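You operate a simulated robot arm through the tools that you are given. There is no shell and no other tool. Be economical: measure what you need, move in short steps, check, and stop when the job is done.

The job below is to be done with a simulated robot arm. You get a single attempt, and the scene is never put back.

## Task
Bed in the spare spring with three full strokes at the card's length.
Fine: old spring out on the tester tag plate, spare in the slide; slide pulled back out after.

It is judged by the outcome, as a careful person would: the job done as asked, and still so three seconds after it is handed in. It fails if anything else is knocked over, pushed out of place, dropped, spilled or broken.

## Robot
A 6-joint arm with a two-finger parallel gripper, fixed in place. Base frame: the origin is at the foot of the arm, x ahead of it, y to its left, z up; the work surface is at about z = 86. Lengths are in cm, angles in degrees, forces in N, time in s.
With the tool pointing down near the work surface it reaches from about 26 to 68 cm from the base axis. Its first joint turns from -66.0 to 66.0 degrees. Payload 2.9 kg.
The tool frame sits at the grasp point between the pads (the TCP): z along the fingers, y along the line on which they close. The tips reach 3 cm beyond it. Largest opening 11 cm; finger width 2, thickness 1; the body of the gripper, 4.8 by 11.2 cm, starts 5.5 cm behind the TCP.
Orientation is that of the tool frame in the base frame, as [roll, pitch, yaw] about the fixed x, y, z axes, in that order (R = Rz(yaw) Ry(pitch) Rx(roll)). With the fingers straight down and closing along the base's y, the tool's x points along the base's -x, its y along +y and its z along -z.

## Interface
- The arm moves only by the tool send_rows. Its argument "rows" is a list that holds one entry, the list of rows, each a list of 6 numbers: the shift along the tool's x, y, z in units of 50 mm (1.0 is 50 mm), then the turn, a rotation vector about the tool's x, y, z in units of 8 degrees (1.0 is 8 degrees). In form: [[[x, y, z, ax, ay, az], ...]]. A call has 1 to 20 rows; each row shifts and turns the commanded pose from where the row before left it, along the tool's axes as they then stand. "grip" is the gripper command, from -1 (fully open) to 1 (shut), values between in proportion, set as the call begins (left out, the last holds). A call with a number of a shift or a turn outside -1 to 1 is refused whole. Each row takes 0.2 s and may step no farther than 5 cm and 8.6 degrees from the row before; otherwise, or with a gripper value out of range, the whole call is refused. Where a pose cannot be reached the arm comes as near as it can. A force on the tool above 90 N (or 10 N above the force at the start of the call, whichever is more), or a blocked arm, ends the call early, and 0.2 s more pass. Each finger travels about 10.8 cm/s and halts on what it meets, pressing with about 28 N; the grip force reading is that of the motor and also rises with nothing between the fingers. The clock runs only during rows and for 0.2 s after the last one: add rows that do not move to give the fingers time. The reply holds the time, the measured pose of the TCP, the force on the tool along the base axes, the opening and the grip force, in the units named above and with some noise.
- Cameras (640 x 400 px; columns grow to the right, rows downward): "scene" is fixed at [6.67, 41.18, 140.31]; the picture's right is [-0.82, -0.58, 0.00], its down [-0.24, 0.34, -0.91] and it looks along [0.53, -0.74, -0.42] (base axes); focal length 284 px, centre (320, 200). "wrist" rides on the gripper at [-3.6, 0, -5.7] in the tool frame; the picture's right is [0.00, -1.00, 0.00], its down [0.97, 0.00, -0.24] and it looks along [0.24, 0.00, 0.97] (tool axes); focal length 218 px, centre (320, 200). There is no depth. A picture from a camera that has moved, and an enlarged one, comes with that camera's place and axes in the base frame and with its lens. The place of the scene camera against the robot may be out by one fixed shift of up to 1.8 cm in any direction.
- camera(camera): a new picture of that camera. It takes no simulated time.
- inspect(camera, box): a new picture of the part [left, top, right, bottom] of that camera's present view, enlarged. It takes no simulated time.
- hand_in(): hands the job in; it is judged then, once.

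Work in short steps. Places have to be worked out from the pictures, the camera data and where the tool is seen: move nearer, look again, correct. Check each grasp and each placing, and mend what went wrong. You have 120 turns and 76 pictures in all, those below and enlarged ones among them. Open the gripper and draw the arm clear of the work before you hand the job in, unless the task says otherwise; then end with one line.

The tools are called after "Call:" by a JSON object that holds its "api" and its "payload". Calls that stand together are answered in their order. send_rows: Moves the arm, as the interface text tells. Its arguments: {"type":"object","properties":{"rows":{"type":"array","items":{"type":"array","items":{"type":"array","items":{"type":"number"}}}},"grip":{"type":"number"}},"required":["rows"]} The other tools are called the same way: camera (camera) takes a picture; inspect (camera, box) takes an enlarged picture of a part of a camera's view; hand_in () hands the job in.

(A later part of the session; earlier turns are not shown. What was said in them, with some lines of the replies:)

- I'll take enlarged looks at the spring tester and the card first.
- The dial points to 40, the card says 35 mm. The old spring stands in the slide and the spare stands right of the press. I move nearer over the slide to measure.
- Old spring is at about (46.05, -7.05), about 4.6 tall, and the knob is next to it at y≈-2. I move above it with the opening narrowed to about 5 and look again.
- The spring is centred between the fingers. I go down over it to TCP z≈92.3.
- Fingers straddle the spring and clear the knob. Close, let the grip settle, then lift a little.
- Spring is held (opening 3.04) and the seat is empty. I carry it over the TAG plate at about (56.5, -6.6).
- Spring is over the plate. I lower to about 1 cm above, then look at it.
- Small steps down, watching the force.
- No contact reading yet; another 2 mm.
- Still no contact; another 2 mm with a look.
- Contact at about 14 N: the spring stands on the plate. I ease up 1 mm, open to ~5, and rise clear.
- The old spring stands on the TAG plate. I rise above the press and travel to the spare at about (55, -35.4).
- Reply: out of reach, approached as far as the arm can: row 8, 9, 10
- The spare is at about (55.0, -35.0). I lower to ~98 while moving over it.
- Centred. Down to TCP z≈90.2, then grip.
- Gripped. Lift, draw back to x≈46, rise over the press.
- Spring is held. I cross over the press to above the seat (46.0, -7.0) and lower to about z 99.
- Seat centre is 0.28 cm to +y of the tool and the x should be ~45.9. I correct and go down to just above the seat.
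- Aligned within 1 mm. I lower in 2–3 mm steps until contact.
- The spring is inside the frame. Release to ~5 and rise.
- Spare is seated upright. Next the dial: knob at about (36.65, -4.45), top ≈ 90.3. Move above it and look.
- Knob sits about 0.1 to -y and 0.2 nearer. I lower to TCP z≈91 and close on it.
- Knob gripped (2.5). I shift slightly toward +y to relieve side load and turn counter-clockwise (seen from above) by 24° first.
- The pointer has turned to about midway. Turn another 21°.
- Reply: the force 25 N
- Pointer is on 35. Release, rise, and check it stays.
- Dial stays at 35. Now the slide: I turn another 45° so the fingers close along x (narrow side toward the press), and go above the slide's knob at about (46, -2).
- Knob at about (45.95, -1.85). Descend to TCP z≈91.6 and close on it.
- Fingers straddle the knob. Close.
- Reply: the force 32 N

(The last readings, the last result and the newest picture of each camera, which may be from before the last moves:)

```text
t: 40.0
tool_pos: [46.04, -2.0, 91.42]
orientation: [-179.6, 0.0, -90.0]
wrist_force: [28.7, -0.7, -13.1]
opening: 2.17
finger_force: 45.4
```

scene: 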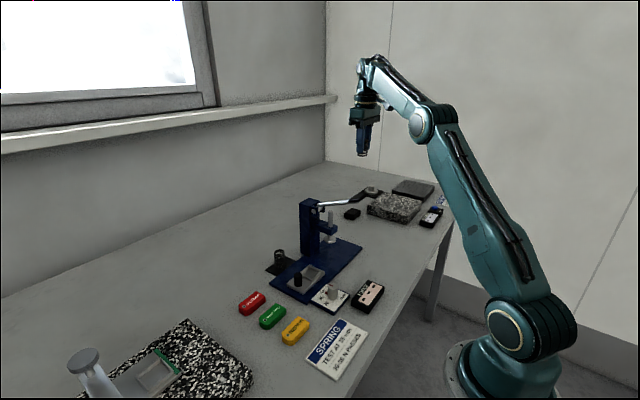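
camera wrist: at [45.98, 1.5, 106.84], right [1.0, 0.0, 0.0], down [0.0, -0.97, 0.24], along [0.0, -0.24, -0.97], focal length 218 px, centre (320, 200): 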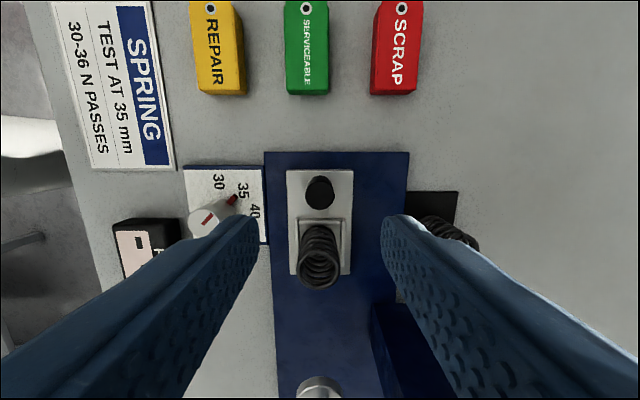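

Gripped at 2.17; there's a 29 N side load, so I shift +x slightly, then push the slide in the first 4 cm.

Call:
{"api": "send_rows", "payload": {"rows": [[[0, -0.03, 0, 0, 0, 0], [0.2, 0, 0, 0, 0, 0], [0.2, 0, 0, 0, 0, 0], [0.2, 0, 0, 0, 0, 0], [0.2, 0, 0, 0, 0, 0], [0, 0, 0, 0, 0, 0]]]}}

Call:
{"api": "inspect", "payload": {"camera": "scene", "box": [270, 190, 370, 300]}}

Call:
{"api": "camera", "payload": {"camera": "wrist"}}

```text
t: 41.4
tool_pos: [46.04, -6.0, 91.49]
orientation: [-180.0, -0.1, -90.0]
wrist_force: [12.5, -0.6, 13.1]
opening: 2.19
finger_force: 44.8
```

```text
3.64 times, centred on (320, 245) of scene
camera zoom: at [6.69, 41.17, 140.31], right [-0.82, -0.58, 0.0], down [-0.24, 0.34, -0.91], along [0.53, -0.74, -0.42], focal length 1032 px, centre (320, 36)
```

zoom: 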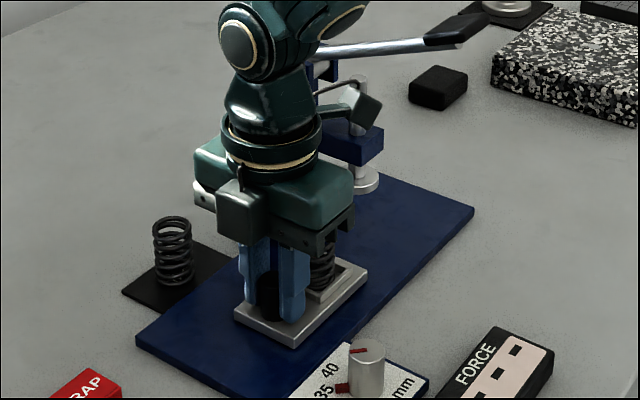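

```text
32 pictures are left
camera wrist: at [45.95, -2.44, 97.32], right [1.0, 0.0, 0.0], down [0.0, -0.97, 0.24], along [0.0, -0.24, -0.97], focal length 218 px, centre (320, 200)
```

wrist: 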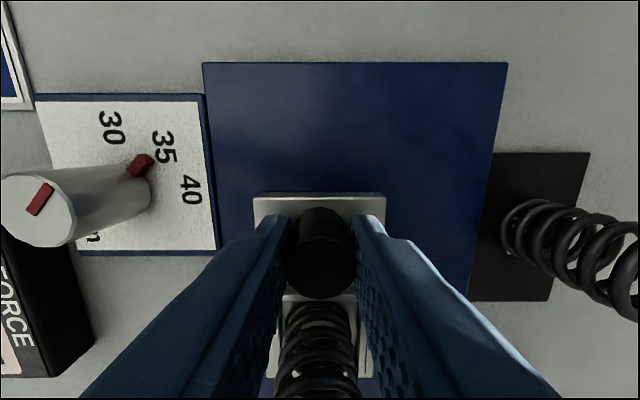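

Slide runs freely with spring upright. Push another 3 cm and check clearance to the lever and column.

Call:
{"api": "send_rows", "payload": {"rows": [[[0.2, 0, 0, 0, 0, 0], [0.2, 0, 0, 0, 0, 0], [0.2, 0, 0, 0, 0, 0], [0, 0, 0, 0, 0, 0]]]}}

Call:
{"api": "inspect", "payload": {"camera": "scene", "box": [280, 170, 380, 290]}}

Call:
{"api": "camera", "payload": {"camera": "wrist"}}

```text
t: 42.4
tool_pos: [45.95, -8.46, 91.51]
orientation: [-179.9, 0.1, -89.9]
wrist_force: [-12.7, 63.8, 18.8]
opening: 2.2
finger_force: 44.6
```

```text
3.33 times, centred on (330, 230) of scene
camera zoom: at [6.58, 41.38, 140.25], right [-0.82, -0.58, 0.0], down [-0.24, 0.34, -0.91], along [0.53, -0.74, -0.42], focal length 946 px, centre (287, 100)
```

zoom: 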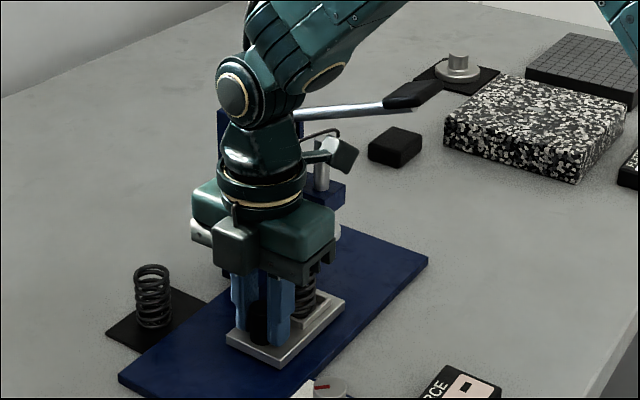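

```text
30 pictures are left
camera wrist: at [45.94, -4.82, 97.32], right [1.0, 0.0, 0.0], down [0.0, -0.97, 0.24], along [0.0, -0.24, -0.97], focal length 218 px, centre (320, 200)
```

wrist: 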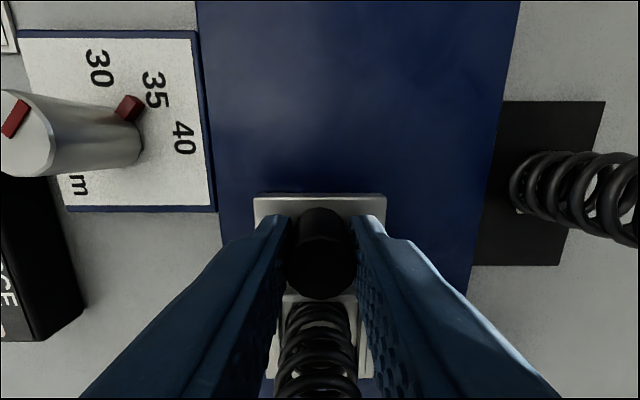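

Something stopped it at y≈-8.5 with 64 N. I back off 1 cm to relieve it and look closely at the spring/plunger gap.

Call:
{"api": "send_rows", "payload": {"rows": [[[-0.15, 0, 0, 0, 0, 0], [-0.15, 0, 0, 0, 0, 0], [0, 0, 0, 0, 0, 0]]]}}

Call:
{"api": "inspect", "payload": {"camera": "scene", "box": [305, 195, 365, 265]}}

```text
t: 43.2
tool_pos: [45.97, -7.52, 91.51]
orientation: [-180.0, -0.2, -90.1]
wrist_force: [-0.5, -0.7, 15.9]
opening: 2.17
finger_force: 45.0
```

```text
5.71 times, centred on (335, 230) of scene
camera zoom: at [6.65, 41.18, 140.31], right [-0.82, -0.58, 0.0], down [-0.24, 0.34, -0.91], along [0.53, -0.74, -0.42], focal length 1621 px, centre (234, 29)
```

zoom: 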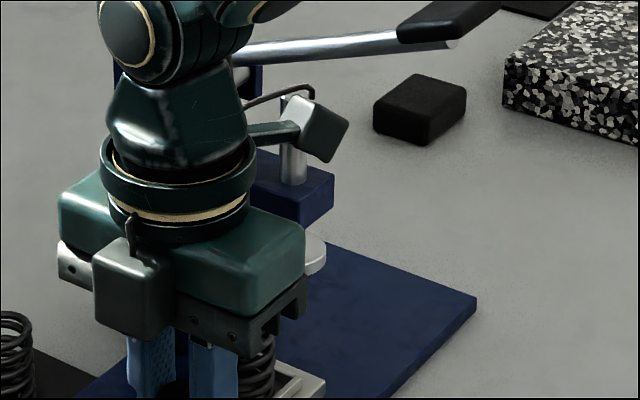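

The stop came from the gripper's own protruding bracket (tool +x side, about 8 cm out) meeting the plunger rod, not the slide. I'll release the knob, tilt the tool 30° so that the upper body leans back toward +y, and regrip.

Call:
{"api": "send_rows", "payload": {"rows": [[[0, 0, 0, 0, 0, 0], [0, 0, 0, 0, 0, 0], [0, 0, -0.08, 0, 0, 0], [0, 0, 0, 0, 0.94, 0], [0, 0, 0, 0, 0.94, 0], [0, 0, 0, 0, 0.94, 0], [0, 0, 0, 0, 0.94, 0], [0, 0, 0, 0, 0, 0]]], "grip": 0.27}}

Call:
{"api": "inspect", "payload": {"camera": "scene", "box": [260, 170, 380, 290]}}

Call:
{"api": "camera", "payload": {"camera": "wrist"}}

```text
t: 45.0
tool_pos: [46.01, -7.51, 91.95]
orientation: [-179.9, -30.3, -90.0]
wrist_force: [-0.1, -0.1, 0.0]
opening: 4.03
finger_force: 0.1
```

```text
3.33 times, centred on (320, 230) of scene
camera zoom: at [6.67, 41.18, 140.31], right [-0.82, -0.58, 0.0], down [-0.24, 0.34, -0.91], along [0.53, -0.74, -0.42], focal length 946 px, centre (320, 100)
```

zoom: 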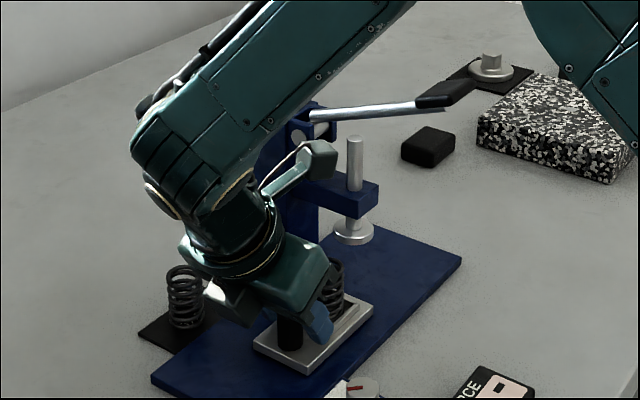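

```text
27 pictures are left
camera wrist: at [45.97, -1.55, 95.09], right [1.0, 0.0, 0.0], down [0.0, -0.72, 0.7], along [0.0, -0.7, -0.72], focal length 218 px, centre (320, 200)
```

wrist: 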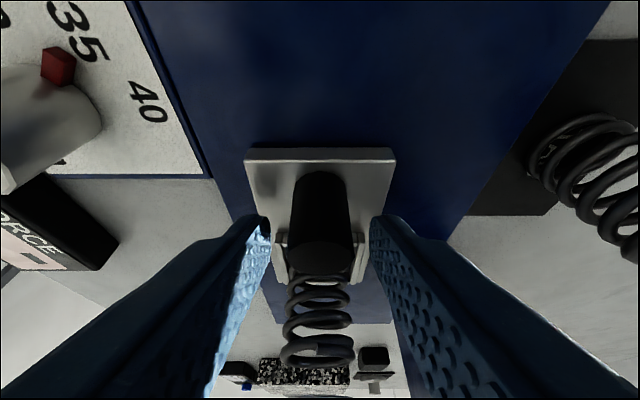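

Tilt is fine. I shift 0.9 to +y and 0.3 down so that the slanted pads cover the knob, then close.

Call:
{"api": "send_rows", "payload": {"rows": [[[-0.186, 0, -0.038, 0, 0, 0], [0, 0, 0, 0, 0, 0]]]}}

Call:
{"api": "send_rows", "payload": {"rows": [[[0, 0, 0, 0, 0, 0], [0, 0, 0, 0, 0, 0], [0, 0, 0, 0, 0, 0]]], "grip": 1}}

```text
t: 45.6
tool_pos: [45.93, -6.67, 91.57]
orientation: [-180.0, -30.1, -90.0]
wrist_force: [0.4, -0.1, 0.2]
opening: 4.03
finger_force: 0.1
```

```text
t: 46.4
tool_pos: [45.97, -6.65, 91.59]
orientation: [-179.9, -30.1, -90.0]
wrist_force: [7.2, -1.5, -3.3]
opening: 2.14
finger_force: 44.8
```

Gripped at 2.14. Push in 2.7 cm and check.

Call:
{"api": "send_rows", "payload": {"rows": [[[0.156, 0, 0.09, 0, 0, 0], [0.156, 0, 0.09, 0, 0, 0], [0.156, 0, 0.09, 0, 0, 0], [0, 0, 0, 0, 0, 0]]]}}

Call:
{"api": "inspect", "payload": {"camera": "scene", "box": [290, 180, 370, 270]}}

```text
t: 47.4
tool_pos: [46.09, -9.41, 91.58]
orientation: [180.0, -30.1, -90.0]
wrist_force: [6.8, -0.5, -5.1]
opening: 2.15
finger_force: 45.6
```

```text
4.44 times, centred on (330, 225) of scene
camera zoom: at [6.7, 41.17, 140.31], right [-0.82, -0.58, 0.0], down [-0.24, 0.34, -0.91], along [0.53, -0.74, -0.42], focal length 1261 px, centre (276, 89)
```

zoom: 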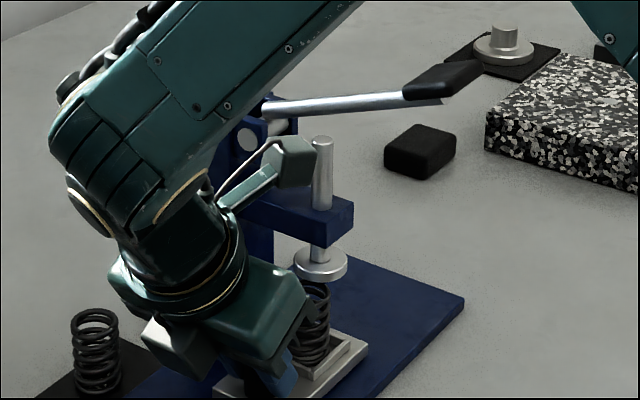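

No force; the spring passes below the plunger foot. I continue in small steps for the last 1.8 cm.

Call:
{"api": "send_rows", "payload": {"rows": [[[0.087, 0, 0.05, 0, 0, 0], [0.087, 0, 0.05, 0, 0, 0], [0.087, 0, 0.05, 0, 0, 0], [0.052, 0, 0.03, 0, 0, 0], [0, 0, 0, 0, 0, 0]]]}}

Call:
{"api": "inspect", "payload": {"camera": "scene", "box": [290, 180, 370, 270]}}

```text
t: 48.6
tool_pos: [46.0, -10.99, 91.66]
orientation: [180.0, -30.1, -89.9]
wrist_force: [9.8, 7.6, -4.6]
opening: 2.15
finger_force: 45.0
```

```text
4.44 times, centred on (330, 225) of scene
camera zoom: at [6.7, 41.2, 140.3], right [-0.82, -0.58, 0.0], down [-0.24, 0.34, -0.91], along [0.53, -0.74, -0.42], focal length 1261 px, centre (276, 89)
```

zoom: 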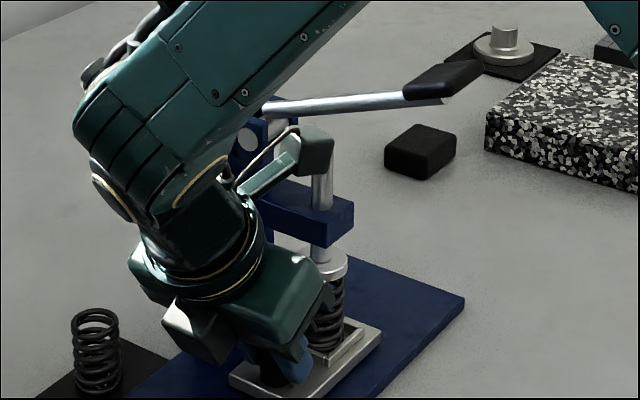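

A force of 7.6 N appears; I test a further 2 mm to tell whether the end stop is reached.

Call:
{"api": "send_rows", "payload": {"rows": [[[0.035, 0, 0.02, 0, 0, 0], [0, 0, 0, 0, 0, 0]]]}}

Call:
{"api": "inspect", "payload": {"camera": "scene", "box": [310, 190, 360, 260]}}

```text
t: 49.2
tool_pos: [45.99, -11.1, 91.6]
orientation: [179.9, -29.8, -89.7]
wrist_force: [-3.1, 31.1, 1.9]
opening: 2.17
finger_force: 44.8
```

```text
5.71 times, centred on (335, 225) of scene
camera zoom: at [6.65, 41.26, 140.29], right [-0.82, -0.58, 0.0], down [-0.24, 0.34, -0.91], along [0.53, -0.74, -0.42], focal length 1621 px, centre (234, 57)
```

zoom: 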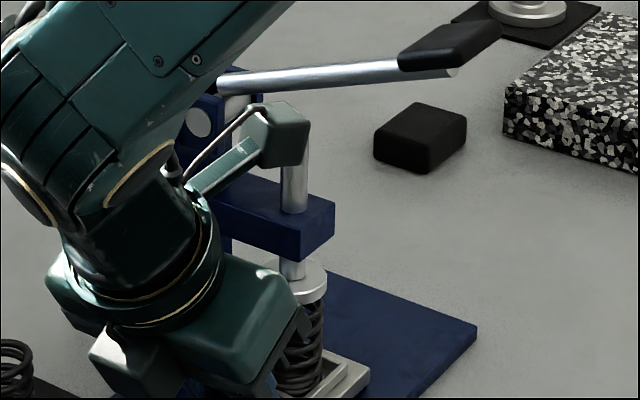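

Total slide travel is now 10.0 cm and the spring is centred under the foot: end stop reached. Release the knob and retreat along the tool axis, then untilt.

Call:
{"api": "send_rows", "payload": {"rows": [[[-0.02, 0, 0, 0, 0, 0], [0, 0, 0, 0, 0, 0], [0, 0, 0, 0, 0, 0], [0, 0, -0.3, 0, 0, 0], [0, 0, -0.8, 0, 0, 0], [0, 0, -0.8, 0, 0, 0], [0, 0, -0.8, 0, 0, 0], [0, 0, -0.8, 0, 0, 0], [0, 0, -0.8, 0, 0, 0], [0, 0, 0, 0, 0, 0]]], "grip": 0.27}}

Call:
{"api": "inspect", "payload": {"camera": "scene", "box": [240, 150, 400, 310]}}

```text
t: 51.4
tool_pos: [45.89, -0.31, 110.19]
orientation: [180.0, -30.1, -90.0]
wrist_force: [0.1, 0.0, -0.4]
opening: 4.01
finger_force: 0.1
```

```text
2.50 times, centred on (320, 230) of scene
camera zoom: at [6.67, 41.18, 140.31], right [-0.82, -0.58, 0.0], down [-0.24, 0.34, -0.91], along [0.53, -0.74, -0.42], focal length 709 px, centre (320, 125)
```

zoom: 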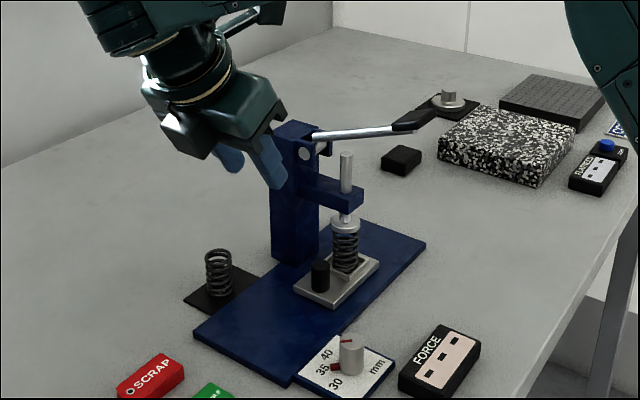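

Slide is in, spring upright under the foot. Now untilt, close the fingers, rise and move above the lever handle at about (37.5, -17).

Call:
{"api": "send_rows", "payload": {"rows": [[[0, 0, -0.5, 0, -0.94, 0], [0, 0, -0.5, 0, -0.94, 0], [0, 0, -0.5, 0, -0.94, 0], [0, 0, -0.5, 0, -0.94, 0], [0, 0, 0, 0, 0, 0]]], "grip": 1}}

```text
t: 52.6
tool_pos: [46.27, 2.78, 118.82]
orientation: [-179.9, -1.7, -90.1]
wrist_force: [0.9, -0.5, 0.4]
opening: 0.0
finger_force: 28.0
out of reach, approached as far as the arm can: row 4
```

Call:
{"api": "send_rows", "payload": {"rows": [[[0, 0.6, 0, 0, -0.15, 0], [0, 0.6, 0, 0, 0, 0], [0.3, 0.55, -0.3, 0, 0, 0], [0.7, 0, 0, 0, 0, 0], [0.7, 0, 0, 0, 0, 0], [0.7, 0, 0, 0, 0, 0], [0.7, 0, 0, 0, 0, 0], [0.7, 0, 0, 0, 0, 0], [0, 0, 0, 0, 0, 0]]]}}

Call:
{"api": "camera", "payload": {"camera": "wrist"}}

Call:
{"api": "inspect", "payload": {"camera": "scene", "box": [270, 120, 430, 280]}}

```text
t: 54.6
tool_pos: [37.36, -16.3, 119.85]
orientation: [-179.9, 1.2, -90.1]
wrist_force: [0.6, 0.5, 0.4]
opening: 0.01
finger_force: 27.9
```

```text
22 pictures are left
camera wrist: at [37.33, -12.82, 125.74], right [1.0, 0.0, 0.0], down [0.0, -0.98, 0.22], along [0.0, -0.22, -0.98], focal length 218 px, centre (320, 200)
```

wrist: 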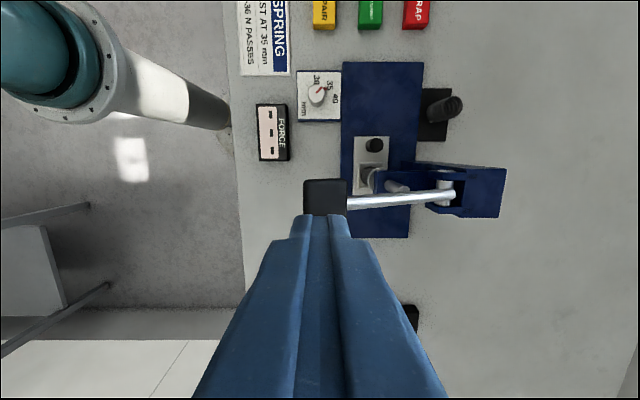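

```text
2.50 times, centred on (350, 200) of scene
camera zoom: at [6.67, 41.17, 140.31], right [-0.82, -0.58, 0.0], down [-0.24, 0.34, -0.91], along [0.53, -0.74, -0.42], focal length 709 px, centre (245, 200)
```

zoom: 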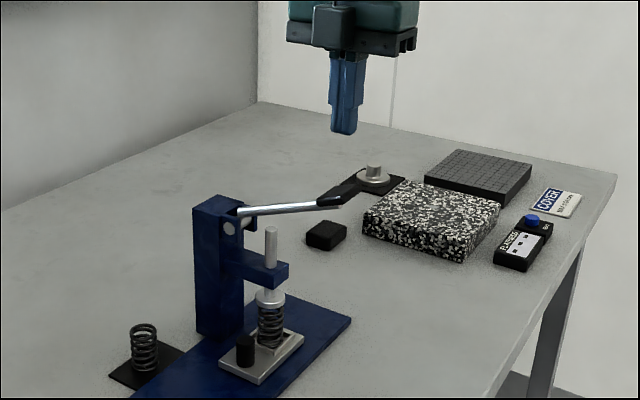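

Fingers are above the handle (x 36–39, y≈-16.6). I descend toward contact, last part in small steps.

Call:
{"api": "send_rows", "payload": {"rows": [[[0.05, -0.03, 0.4, 0, -0.15, 0], [0, 0, 0.4, 0, 0, 0], [0, 0, 0.15, 0, 0, 0], [0, 0, 0, 0, 0, 0]]]}}

Call:
{"api": "inspect", "payload": {"camera": "scene", "box": [300, 140, 400, 260]}}

```text
t: 55.6
tool_pos: [37.62, -16.51, 115.33]
orientation: [180.0, 2.4, -90.0]
wrist_force: [1.2, -0.8, -0.4]
opening: 0.03
finger_force: 28.0
```

```text
3.33 times, centred on (350, 200) of scene
camera zoom: at [6.67, 41.18, 140.31], right [-0.82, -0.58, 0.0], down [-0.24, 0.34, -0.91], along [0.53, -0.74, -0.42], focal length 946 px, centre (220, 200)
```

zoom: 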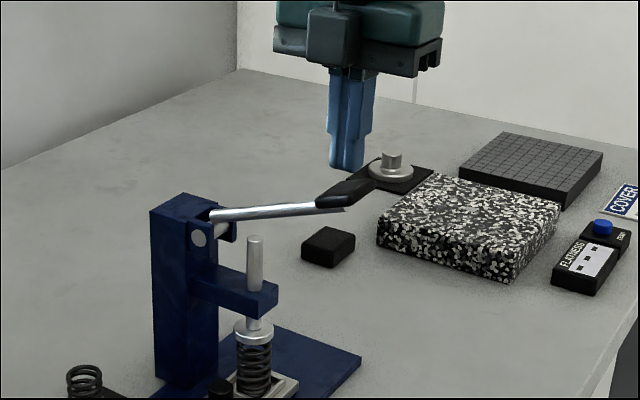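

Call:
{"api": "send_rows", "payload": {"rows": [[[0, 0, 0.06, 0, 0.3, 0], [0, 0, 0.06, 0, 0, 0], [0, 0, 0.06, 0, 0, 0], [0, 0, 0, 0, 0, 0]]]}}

Call:
{"api": "send_rows", "payload": {"rows": [[[0, 0, 0.06, 0, 0, 0], [0, 0, 0.06, 0, 0, 0], [0, 0, 0.06, 0, 0, 0], [0, 0, 0, 0, 0, 0]]]}}

```text
t: 56.6
tool_pos: [37.58, -16.45, 114.35]
orientation: [180.0, 0.0, -90.0]
wrist_force: [0.2, 0.2, 0.2]
opening: 0.0
finger_force: 28.3
```

```text
t: 57.6
tool_pos: [37.68, -16.41, 113.48]
orientation: [180.0, -0.1, -90.1]
wrist_force: [-0.7, 0.1, 0.9]
opening: 0.01
finger_force: 28.2
```

Call:
{"api": "send_rows", "payload": {"rows": [[[0, 0, 0.08, 0, 0, 0], [0, 0, 0.08, 0, 0, 0], [0, 0, 0.08, 0, 0, 0], [0, 0, 0, 0, 0, 0]]]}}

Call:
{"api": "inspect", "payload": {"camera": "scene", "box": [300, 160, 380, 240]}}

```text
t: 58.6
tool_pos: [37.65, -16.41, 112.35]
orientation: [-180.0, 0.0, -90.0]
wrist_force: [-1.3, -1.8, 2.4]
opening: 0.0
finger_force: 27.7
```

```text
5.00 times, centred on (340, 200) of scene
camera zoom: at [6.66, 41.17, 140.31], right [-0.82, -0.58, 0.0], down [-0.24, 0.34, -0.91], along [0.53, -0.74, -0.42], focal length 1418 px, centre (220, 200)
```

zoom: 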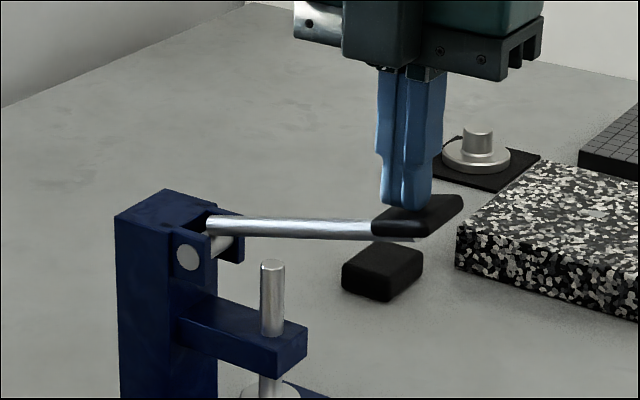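

Contact with the handle (2.4 N, lever beginning to move). Press down in steps.

Call:
{"api": "send_rows", "payload": {"rows": [[[0, 0, 0.08, 0, 0, 0], [0, 0, 0.08, 0, 0, 0], [0, 0, 0.08, 0, 0, 0], [0, 0, 0, 0, 0, 0]]]}}

Call:
{"api": "send_rows", "payload": {"rows": [[[0, 0, 0.08, 0, 0, 0], [0, 0, 0.08, 0, 0, 0], [0, 0, 0.08, 0, 0, 0], [0, 0, 0, 0, 0, 0]]]}}

Call:
{"api": "send_rows", "payload": {"rows": [[[0, 0, 0.08, 0, 0, 0], [0, 0, 0.08, 0, 0, 0], [0, 0, 0, 0, 0, 0]]]}}

Call:
{"api": "inspect", "payload": {"camera": "scene", "box": [290, 170, 390, 290]}}

```text
t: 59.6
tool_pos: [37.62, -16.44, 111.01]
orientation: [-180.0, 0.0, -89.9]
wrist_force: [-1.5, 0.6, 2.2]
opening: 0.0
finger_force: 28.2
```

```text
t: 60.6
tool_pos: [37.58, -16.34, 109.91]
orientation: [180.0, 0.0, -90.1]
wrist_force: [-3.5, -2.2, 5.1]
opening: 0.0
finger_force: 28.6
```

```text
t: 61.4
tool_pos: [37.6, -16.31, 109.12]
orientation: [-180.0, 0.0, -90.0]
wrist_force: [-6.4, 1.5, 7.6]
opening: 0.0
finger_force: 27.9
```

```text
3.33 times, centred on (340, 230) of scene
camera zoom: at [6.64, 41.19, 140.31], right [-0.82, -0.58, 0.0], down [-0.24, 0.34, -0.91], along [0.53, -0.74, -0.42], focal length 946 px, centre (253, 100)
```

zoom: 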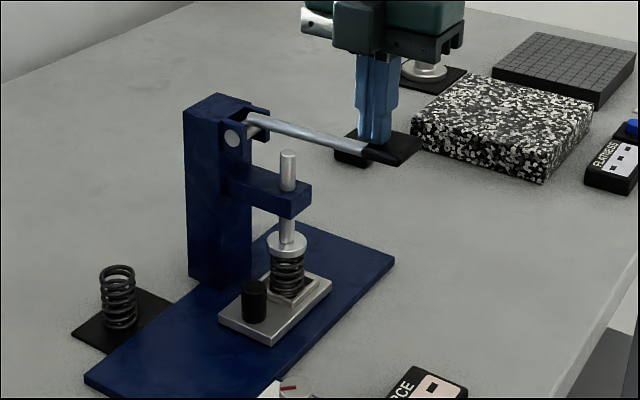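

The plunger is now compressing the spring. Continue in small steps until the stop.

Call:
{"api": "send_rows", "payload": {"rows": [[[0, 0, 0.06, 0, 0, 0], [0, 0, 0.06, 0, 0, 0], [0, 0, 0, 0, 0, 0]]]}}

Call:
{"api": "send_rows", "payload": {"rows": [[[0, 0, 0.06, 0, 0, 0], [0, 0, 0.06, 0, 0, 0], [0, 0, 0, 0, 0, 0]]]}}

Call:
{"api": "send_rows", "payload": {"rows": [[[0, 0, 0.06, 0, 0, 0], [0, 0, 0, 0, 0, 0]]]}}

Call:
{"api": "send_rows", "payload": {"rows": [[[0, 0, 0.06, 0, 0, 0], [0, 0, 0, 0, 0, 0]]]}}

```text
t: 62.2
tool_pos: [37.63, -16.33, 108.43]
orientation: [-179.9, 0.0, -90.0]
wrist_force: [-3.9, 2.1, 8.3]
opening: 0.0
finger_force: 28.1
```

```text
t: 63.0
tool_pos: [37.44, -16.29, 107.76]
orientation: [-179.9, -0.1, -90.1]
wrist_force: [-3.9, -1.3, 9.6]
opening: 0.01
finger_force: 28.0
```

```text
t: 63.6
tool_pos: [37.57, -16.4, 107.62]
orientation: [-179.9, -0.1, -90.1]
wrist_force: [-1.5, -4.8, 10.2]
opening: 0.0
finger_force: 27.5
```

```text
t: 64.2
tool_pos: [37.62, -16.47, 107.17]
orientation: [-179.9, 0.0, -90.0]
wrist_force: [0.0, -1.1, 11.4]
opening: 0.0
finger_force: 27.3
```

Call:
{"api": "send_rows", "payload": {"rows": [[[0, 0, 0.06, 0, 0, 0], [0, 0, 0, 0, 0, 0]]]}}

Call:
{"api": "send_rows", "payload": {"rows": [[[0, 0, 0.06, 0, 0, 0], [0, 0, 0, 0, 0, 0]]]}}

Call:
{"api": "inspect", "payload": {"camera": "scene", "box": [290, 180, 400, 310]}}

```text
t: 64.8
tool_pos: [37.47, -16.31, 106.96]
orientation: [180.0, 0.0, -89.9]
wrist_force: [-3.9, -1.9, 12.1]
opening: 0.0
finger_force: 27.8
```

```text
t: 65.4
tool_pos: [37.51, -16.35, 106.69]
orientation: [-179.9, 0.0, -90.0]
wrist_force: [-4.4, -1.5, 13.3]
opening: 0.01
finger_force: 28.7
```

```text
3.08 times, centred on (345, 245) of scene
camera zoom: at [6.64, 41.18, 140.31], right [-0.82, -0.58, 0.0], down [-0.24, 0.34, -0.91], along [0.53, -0.74, -0.42], focal length 873 px, centre (243, 62)
```

zoom: 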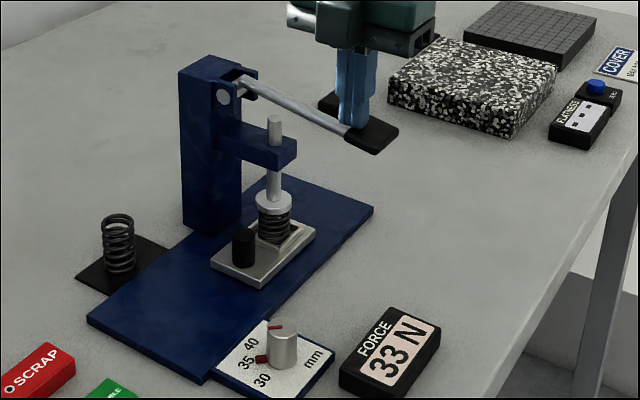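

The meter reads 33 N. I go on in 2–3 mm steps to find the hard stop.

Call:
{"api": "send_rows", "payload": {"rows": [[[0, 0, 0.05, 0, 0, 0], [0, 0, 0, 0, 0, 0]]]}}

Call:
{"api": "send_rows", "payload": {"rows": [[[0, 0, 0.04, 0, 0, 0], [0, 0, 0, 0, 0, 0]]]}}

```text
t: 66.0
tool_pos: [37.51, -16.31, 106.31]
orientation: [180.0, 0.0, -90.0]
wrist_force: [-5.0, -2.7, 14.6]
opening: 0.02
finger_force: 28.3
```

```text
t: 66.6
tool_pos: [37.48, -16.25, 106.35]
orientation: [-179.8, -0.1, -90.0]
wrist_force: [-7.5, -2.0, 25.0]
opening: 0.0
finger_force: 27.6
```

Hard stop reached at TCP z≈106.3 (force jumps to 25 N). Read the meter at the stop.

Call:
{"api": "send_rows", "payload": {"rows": [[[0, 0, 0.02, 0, 0, 0], [0, 0, 0, 0, 0, 0]]]}}

Call:
{"api": "inspect", "payload": {"camera": "scene", "box": [290, 180, 400, 310]}}

```text
t: 67.2
tool_pos: [37.58, -16.24, 106.44]
orientation: [-179.8, -0.1, -90.0]
wrist_force: [-8.1, -2.6, 38.5]
opening: 0.02
finger_force: 28.6
```

```text
3.08 times, centred on (345, 245) of scene
camera zoom: at [6.6, 41.19, 140.31], right [-0.82, -0.58, 0.0], down [-0.24, 0.34, -0.91], along [0.53, -0.74, -0.42], focal length 873 px, centre (243, 62)
```

zoom: 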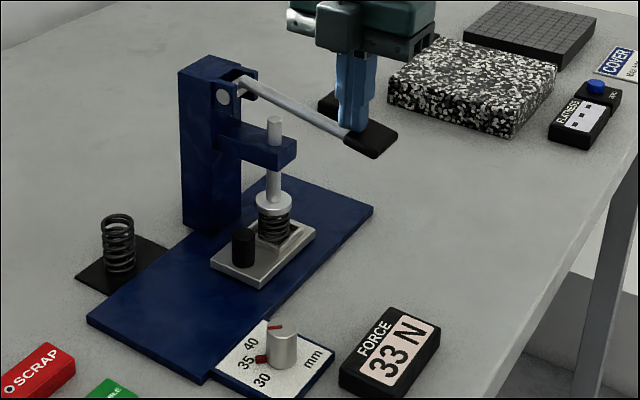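

Stroke 1 done at 35 mm. Raise 8 cm so that the lever returns fully, and check it follows.

Call:
{"api": "send_rows", "payload": {"rows": [[[0, 0, -0.2, 0, 0, 0], [0, 0, -0.28, 0, 0, 0], [0, 0, -0.28, 0, 0, 0], [0, 0, -0.28, 0, 0, 0], [0, 0, -0.28, 0, 0, 0], [0, 0, -0.28, 0, 0, 0], [0, 0, 0, 0, 0, 0], [0, 0, 0, 0, 0, 0], [0, 0, 0, 0, 0, 0]]]}}

Call:
{"api": "inspect", "payload": {"camera": "scene", "box": [290, 160, 400, 310]}}

```text
t: 69.2
tool_pos: [37.64, -16.4, 113.97]
orientation: [-179.9, 0.0, -90.1]
wrist_force: [0.8, -0.8, 0.8]
opening: 0.01
finger_force: 27.7
```

```text
2.67 times, centred on (345, 235) of scene
camera zoom: at [6.67, 41.18, 140.31], right [-0.82, -0.58, 0.0], down [-0.24, 0.34, -0.91], along [0.53, -0.74, -0.42], focal length 756 px, centre (253, 107)
```

zoom: 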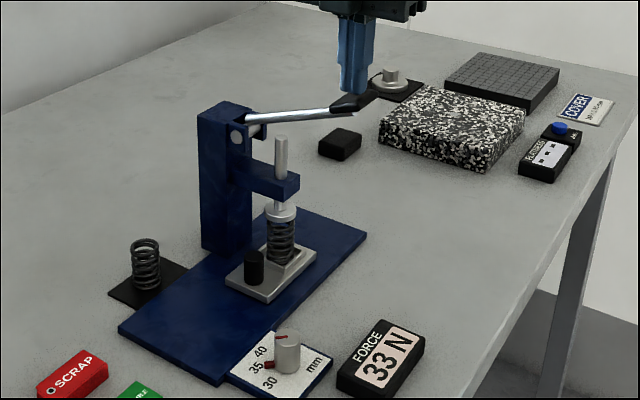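

The lever is back at its top. Stroke 2: down the same 8 cm and hold.

Call:
{"api": "send_rows", "payload": {"rows": [[[0, 0, 0.12, 0, 0, 0], [0, 0, 0.14, 0, 0, 0], [0, 0, 0.14, 0, 0, 0], [0, 0, 0.14, 0, 0, 0], [0, 0, 0.14, 0, 0, 0], [0, 0, 0.14, 0, 0, 0], [0, 0, 0.14, 0, 0, 0], [0, 0, 0.14, 0, 0, 0], [0, 0, 0.14, 0, 0, 0], [0, 0, 0.14, 0, 0, 0], [0, 0, 0.14, 0, 0, 0], [0, 0, 0.06, 0, 0, 0], [0, 0, 0.02, 0, 0, 0], [0, 0, 0, 0, 0, 0], [0, 0, 0, 0, 0, 0]]]}}

```text
t: 72.4
tool_pos: [37.61, -16.39, 106.32]
orientation: [-179.6, -0.2, -90.1]
wrist_force: [-9.0, -3.6, 44.5]
opening: 0.0
finger_force: 28.1
```

Stop reached again (44 N). Raise fully.

Call:
{"api": "send_rows", "payload": {"rows": [[[0, 0, -0.2, 0, 0, 0], [0, 0, -0.28, 0, 0, 0], [0, 0, -0.28, 0, 0, 0], [0, 0, -0.28, 0, 0, 0], [0, 0, -0.28, 0, 0, 0], [0, 0, -0.28, 0, 0, 0], [0, 0, 0, 0, 0, 0], [0, 0, 0, 0, 0, 0], [0, 0, 0, 0, 0, 0]]]}}

Call:
{"api": "inspect", "payload": {"camera": "scene", "box": [290, 160, 400, 310]}}

```text
t: 74.4
tool_pos: [37.61, -16.53, 113.96]
orientation: [-180.0, 0.0, -90.0]
wrist_force: [0.1, -0.6, -0.2]
opening: 0.0
finger_force: 28.0
```

```text
2.67 times, centred on (345, 235) of scene
camera zoom: at [6.67, 41.18, 140.31], right [-0.82, -0.58, 0.0], down [-0.24, 0.34, -0.91], along [0.53, -0.74, -0.42], focal length 756 px, centre (253, 107)
```

zoom: 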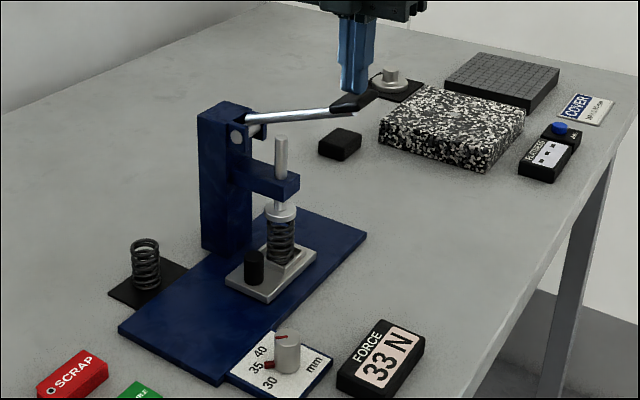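

Lever is up, slide still in. Stroke 3, down the same way.

Call:
{"api": "send_rows", "payload": {"rows": [[[0, 0, 0.12, 0, 0, 0], [0, 0, 0.14, 0, 0, 0], [0, 0, 0.14, 0, 0, 0], [0, 0, 0.14, 0, 0, 0], [0, 0, 0.14, 0, 0, 0], [0, 0, 0.14, 0, 0, 0], [0, 0, 0.14, 0, 0, 0], [0, 0, 0.14, 0, 0, 0], [0, 0, 0.14, 0, 0, 0], [0, 0, 0.14, 0, 0, 0], [0, 0, 0.14, 0, 0, 0], [0, 0, 0.06, 0, 0, 0], [0, 0, 0.02, 0, 0, 0], [0, 0, 0, 0, 0, 0], [0, 0, 0, 0, 0, 0]]]}}

Call:
{"api": "inspect", "payload": {"camera": "scene", "box": [290, 180, 400, 310]}}

```text
t: 77.6
tool_pos: [37.48, -16.46, 106.28]
orientation: [-179.6, -0.2, -90.1]
wrist_force: [-3.5, -7.9, 37.9]
opening: 0.01
finger_force: 28.1
```

```text
3.08 times, centred on (345, 245) of scene
camera zoom: at [6.61, 41.17, 140.32], right [-0.82, -0.58, 0.0], down [-0.24, 0.34, -0.91], along [0.53, -0.74, -0.42], focal length 873 px, centre (243, 62)
```

zoom: 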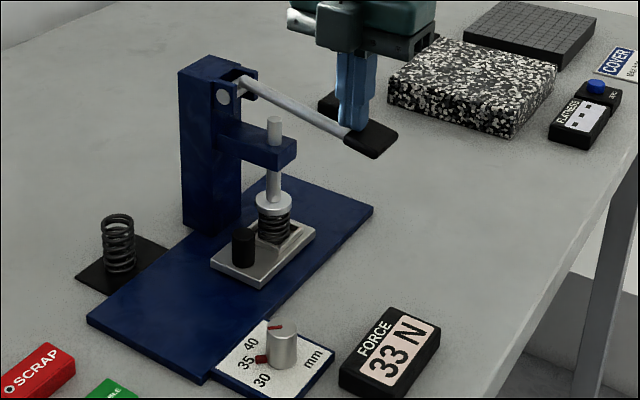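

Third stroke reached the stop, 33 N. Raise fully and travel back around to the slide's knob side.

Call:
{"api": "send_rows", "payload": {"rows": [[[0, 0, -0.2, 0, 0, 0], [0, 0, -0.28, 0, 0, 0], [0, 0, -0.28, 0, 0, 0], [0, 0, -0.28, 0, 0, 0], [0, 0, -0.28, 0, 0, 0], [0, 0, -0.28, 0, 0, 0], [0, 0, -0.55, 0, 0, 0], [0, 0, -0.55, 0, 0, 0], [-0.7, 0, 0, 0, 0, 0], [-0.7, 0, 0, 0, 0, 0], [-0.7, 0, 0, 0, 0, 0], [-0.7, 0, 0, 0, 0, 0], [-0.6, 0, 0.6, 0, 0, 0], [0, 0, 0.6, 0, 0, 0], [0, -0.55, 0.3, 0, 0, 0], [0, -0.55, 0, 0, 0, 0], [0, -0.55, 0, 0, 0, 0], [0, 0, 0, 0, 0, 0]]], "grip": 1}}

Call:
{"api": "camera", "payload": {"camera": "scene"}}

```text
t: 81.4
tool_pos: [45.83, 0.51, 112.22]
orientation: [179.9, 0.0, -90.0]
wrist_force: [0.6, 0.0, -0.3]
opening: 0.0
finger_force: 28.3
```

```text
12 pictures are left
```

scene: 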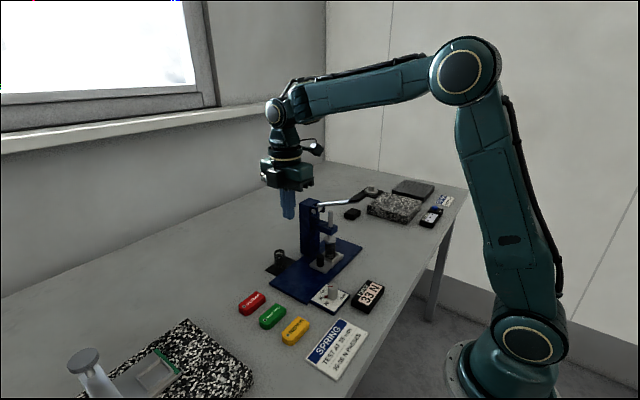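

Tilt again by 30°, open to 4, and come down along the same line to a point short of the knob.

Call:
{"api": "send_rows", "payload": {"rows": [[[0, 0, 0, 0, 0.94, 0], [0, 0, 0, 0, 0.94, 0], [0, 0, 0, 0, 0.94, 0], [0, 0, 0, 0, 0.94, 0], [-0.07, -0.03, -0.04, 0, 0, 0], [0, 0, 0.8, 0, 0, 0], [0, 0, 0.8, 0, 0, 0], [0, 0, 0.8, 0, 0, 0], [0, 0, 0.7, 0, 0, 0], [0, 0, 0, 0, 0, 0]]], "grip": 0.27}}

Call:
{"api": "camera", "payload": {"camera": "wrist"}}

```text
t: 83.6
tool_pos: [45.99, -6.62, 98.42]
orientation: [-180.0, -30.0, -90.0]
wrist_force: [1.1, -0.2, -0.7]
opening: 4.03
finger_force: 0.1
```

```text
11 pictures are left
camera wrist: at [45.94, -0.62, 101.7], right [1.0, 0.0, 0.0], down [0.0, -0.72, 0.69], along [0.0, -0.69, -0.72], focal length 218 px, centre (320, 200)
```

wrist: 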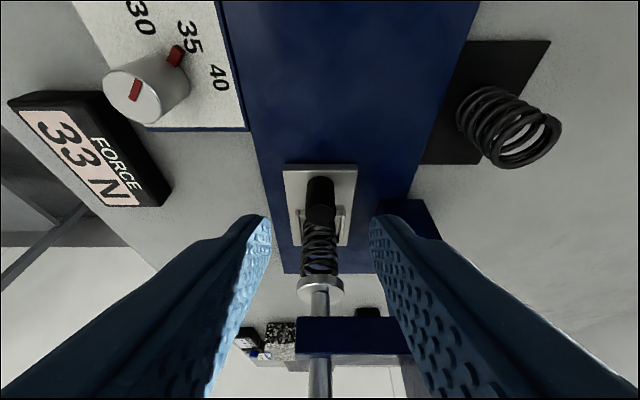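

Aligned in x; I correct 0.4 cm along tool x and come down to the knob, then close.

Call:
{"api": "send_rows", "payload": {"rows": [[[0.04, 0, 0.6, 0, 0, 0], [0.04, 0, 0.6, 0, 0, 0], [0, 0, 0.3, 0, 0, 0], [0, 0, 0.11, 0, 0, 0], [0, 0, 0, 0, 0, 0]]]}}

Call:
{"api": "send_rows", "payload": {"rows": [[[0, 0, 0, 0, 0, 0], [0, 0, 0, 0, 0, 0], [0, 0, 0, 0, 0, 0]]], "grip": 1}}

```text
t: 84.8
tool_pos: [45.85, -10.94, 91.89]
orientation: [-180.0, -30.2, -90.0]
wrist_force: [-0.2, 0.2, 0.4]
opening: 4.0
finger_force: 0.1
```

```text
t: 85.6
tool_pos: [45.96, -11.14, 91.77]
orientation: [-180.0, -30.0, -89.9]
wrist_force: [2.0, -1.2, -1.7]
opening: 2.12
finger_force: 45.1
```

Knob gripped. Pull the slide out 9 cm.

Call:
{"api": "send_rows", "payload": {"rows": [[[-0.087, 0, -0.05, 0, 0, 0], [-0.156, 0, -0.09, 0, 0, 0], [-0.156, 0, -0.09, 0, 0, 0], [-0.156, 0, -0.09, 0, 0, 0], [-0.156, 0, -0.09, 0, 0, 0], [-0.156, 0, -0.09, 0, 0, 0], [-0.156, 0, -0.09, 0, 0, 0], [-0.156, 0, -0.09, 0, 0, 0], [-0.156, 0, -0.09, 0, 0, 0], [-0.156, 0, -0.09, 0, 0, 0], [0, 0, 0, 0, 0, 0]]]}}

Call:
{"api": "inspect", "payload": {"camera": "scene", "box": [250, 190, 370, 310]}}

```text
t: 88.0
tool_pos: [46.06, -2.54, 91.89]
orientation: [179.6, -30.0, -89.8]
wrist_force: [-4.9, 1.1, -30.5]
opening: 2.13
finger_force: 45.1
```

```text
3.33 times, centred on (310, 250) of scene
camera zoom: at [6.69, 41.17, 140.31], right [-0.82, -0.58, 0.0], down [-0.24, 0.34, -0.91], along [0.53, -0.74, -0.42], focal length 946 px, centre (353, 33)
```

zoom: 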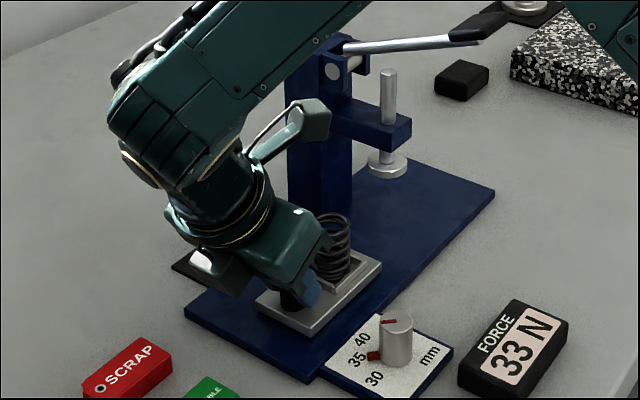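

Slide follows; there's a 30 N vertical load, so lower 1.5 mm, then pull the remaining ~1.4 cm in small steps.

Call:
{"api": "send_rows", "payload": {"rows": [[[-0.015, 0, 0.026, 0, 0, 0], [-0.087, 0, -0.05, 0, 0, 0], [-0.087, 0, -0.05, 0, 0, 0], [-0.052, 0, -0.03, 0, 0, 0], [0, 0, 0, 0, 0, 0]]]}}

```text
t: 89.2
tool_pos: [45.98, -1.18, 91.82]
orientation: [-179.9, -30.2, -90.0]
wrist_force: [-4.9, 1.5, -8.3]
opening: 2.17
finger_force: 44.5
```

Call:
{"api": "send_rows", "payload": {"rows": [[[-0.035, 0, -0.02, 0, 0, 0], [0, 0, 0, 0, 0, 0]]]}}

```text
t: 89.8
tool_pos: [45.9, -1.07, 91.92]
orientation: [-179.9, -30.1, -90.1]
wrist_force: [-5.0, 1.3, 0.4]
opening: 2.13
finger_force: 44.4
```

The slide is back at its original position (about 10 cm of travel). Release, retreat along the tool axis and check.

Call:
{"api": "send_rows", "payload": {"rows": [[[0, 0, 0, 0, 0, 0], [0, 0, 0, 0, 0, 0], [0, 0, 0, 0, 0, 0], [0, 0, -0.3, 0, 0, 0], [0, 0, -0.8, 0, 0, 0], [0, 0, -0.8, 0, 0, 0], [0, 0, -0.8, 0, 0, 0], [0, 0, 0, 0, 0, 0]]], "grip": 0.27}}

Call:
{"api": "inspect", "payload": {"camera": "scene", "box": [250, 190, 400, 330]}}

```text
t: 91.6
tool_pos: [45.7, 5.87, 103.39]
orientation: [-180.0, -30.2, -90.1]
wrist_force: [0.4, -0.2, -0.4]
opening: 4.02
finger_force: 0.1
```

```text
2.86 times, centred on (325, 260) of scene
camera zoom: at [6.67, 41.18, 140.31], right [-0.82, -0.58, 0.0], down [-0.24, 0.34, -0.91], along [0.53, -0.74, -0.42], focal length 810 px, centre (306, 29)
```

zoom: 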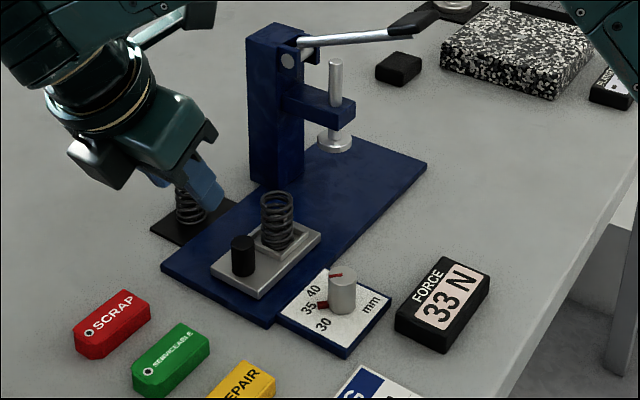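

Everything is in place: the slide is out with the spare, the old spring is on the TAG plate. I draw the arm clear, open, and take a last look.

Call:
{"api": "send_rows", "payload": {"rows": [[[0, 0, -0.5, 0, -0.94, 0], [0, 0.5, -0.3, 0, -0.94, 0], [0, 0.6, -0.3, 0, -0.94, 0], [0, 0.6, -0.3, 0, -0.94, 0], [0, 0.6, -0.5, 0, 0, 0], [0, 0, -0.5, 0, 0, 0], [0, 0, 0, 0, 0, 0], [0, 0, 0, 0, 0, 0]]], "grip": -1}}

Call:
{"api": "camera", "payload": {"camera": "scene"}}

Call:
{"api": "camera", "payload": {"camera": "wrist"}}

```text
t: 93.4
tool_pos: [34.4, 8.22, 114.92]
orientation: [180.0, 0.0, -90.1]
wrist_force: [0.6, -0.6, -0.1]
opening: 11.03
finger_force: 0.0
```

```text
8 pictures are left
```

scene: 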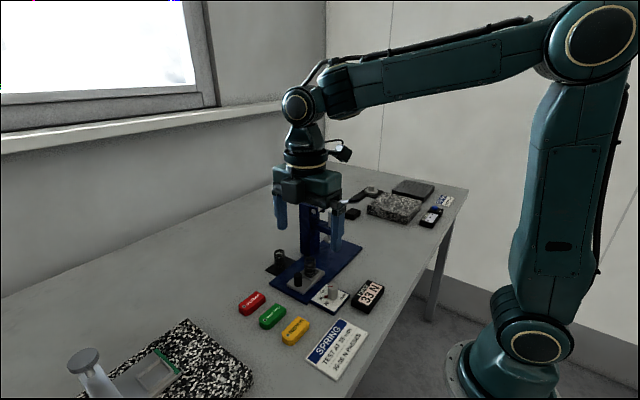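

```text
7 pictures are left
camera wrist: at [34.42, 11.82, 120.75], right [1.0, 0.0, 0.0], down [0.0, -0.97, 0.24], along [0.0, -0.24, -0.97], focal length 218 px, centre (320, 200)
```

wrist: 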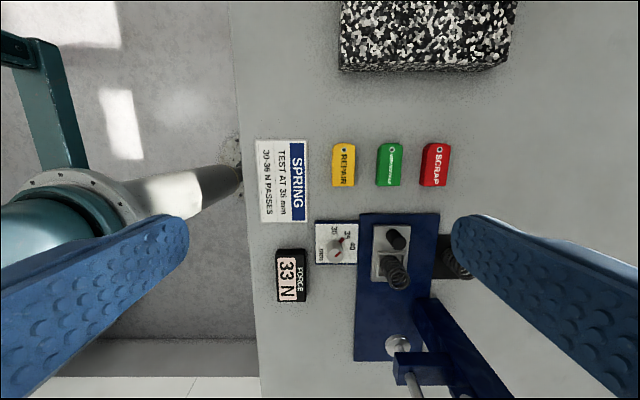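

All is in order, with the arm clear and the gripper open. Handing in.

Call:
{"api": "hand_in", "payload": {}}

```text
The job is handed in.
```

The spare spring is bedded in with three full strokes to the stop at 35 mm, with the meter at 33 N; the old spring is on the TAG plate, and the slide is pulled back out with the spare in it. While pushing the slide in, the gripper's bracket pressed the plunger rod once at about 64 N; I backed off, and nothing looked moved or damaged.
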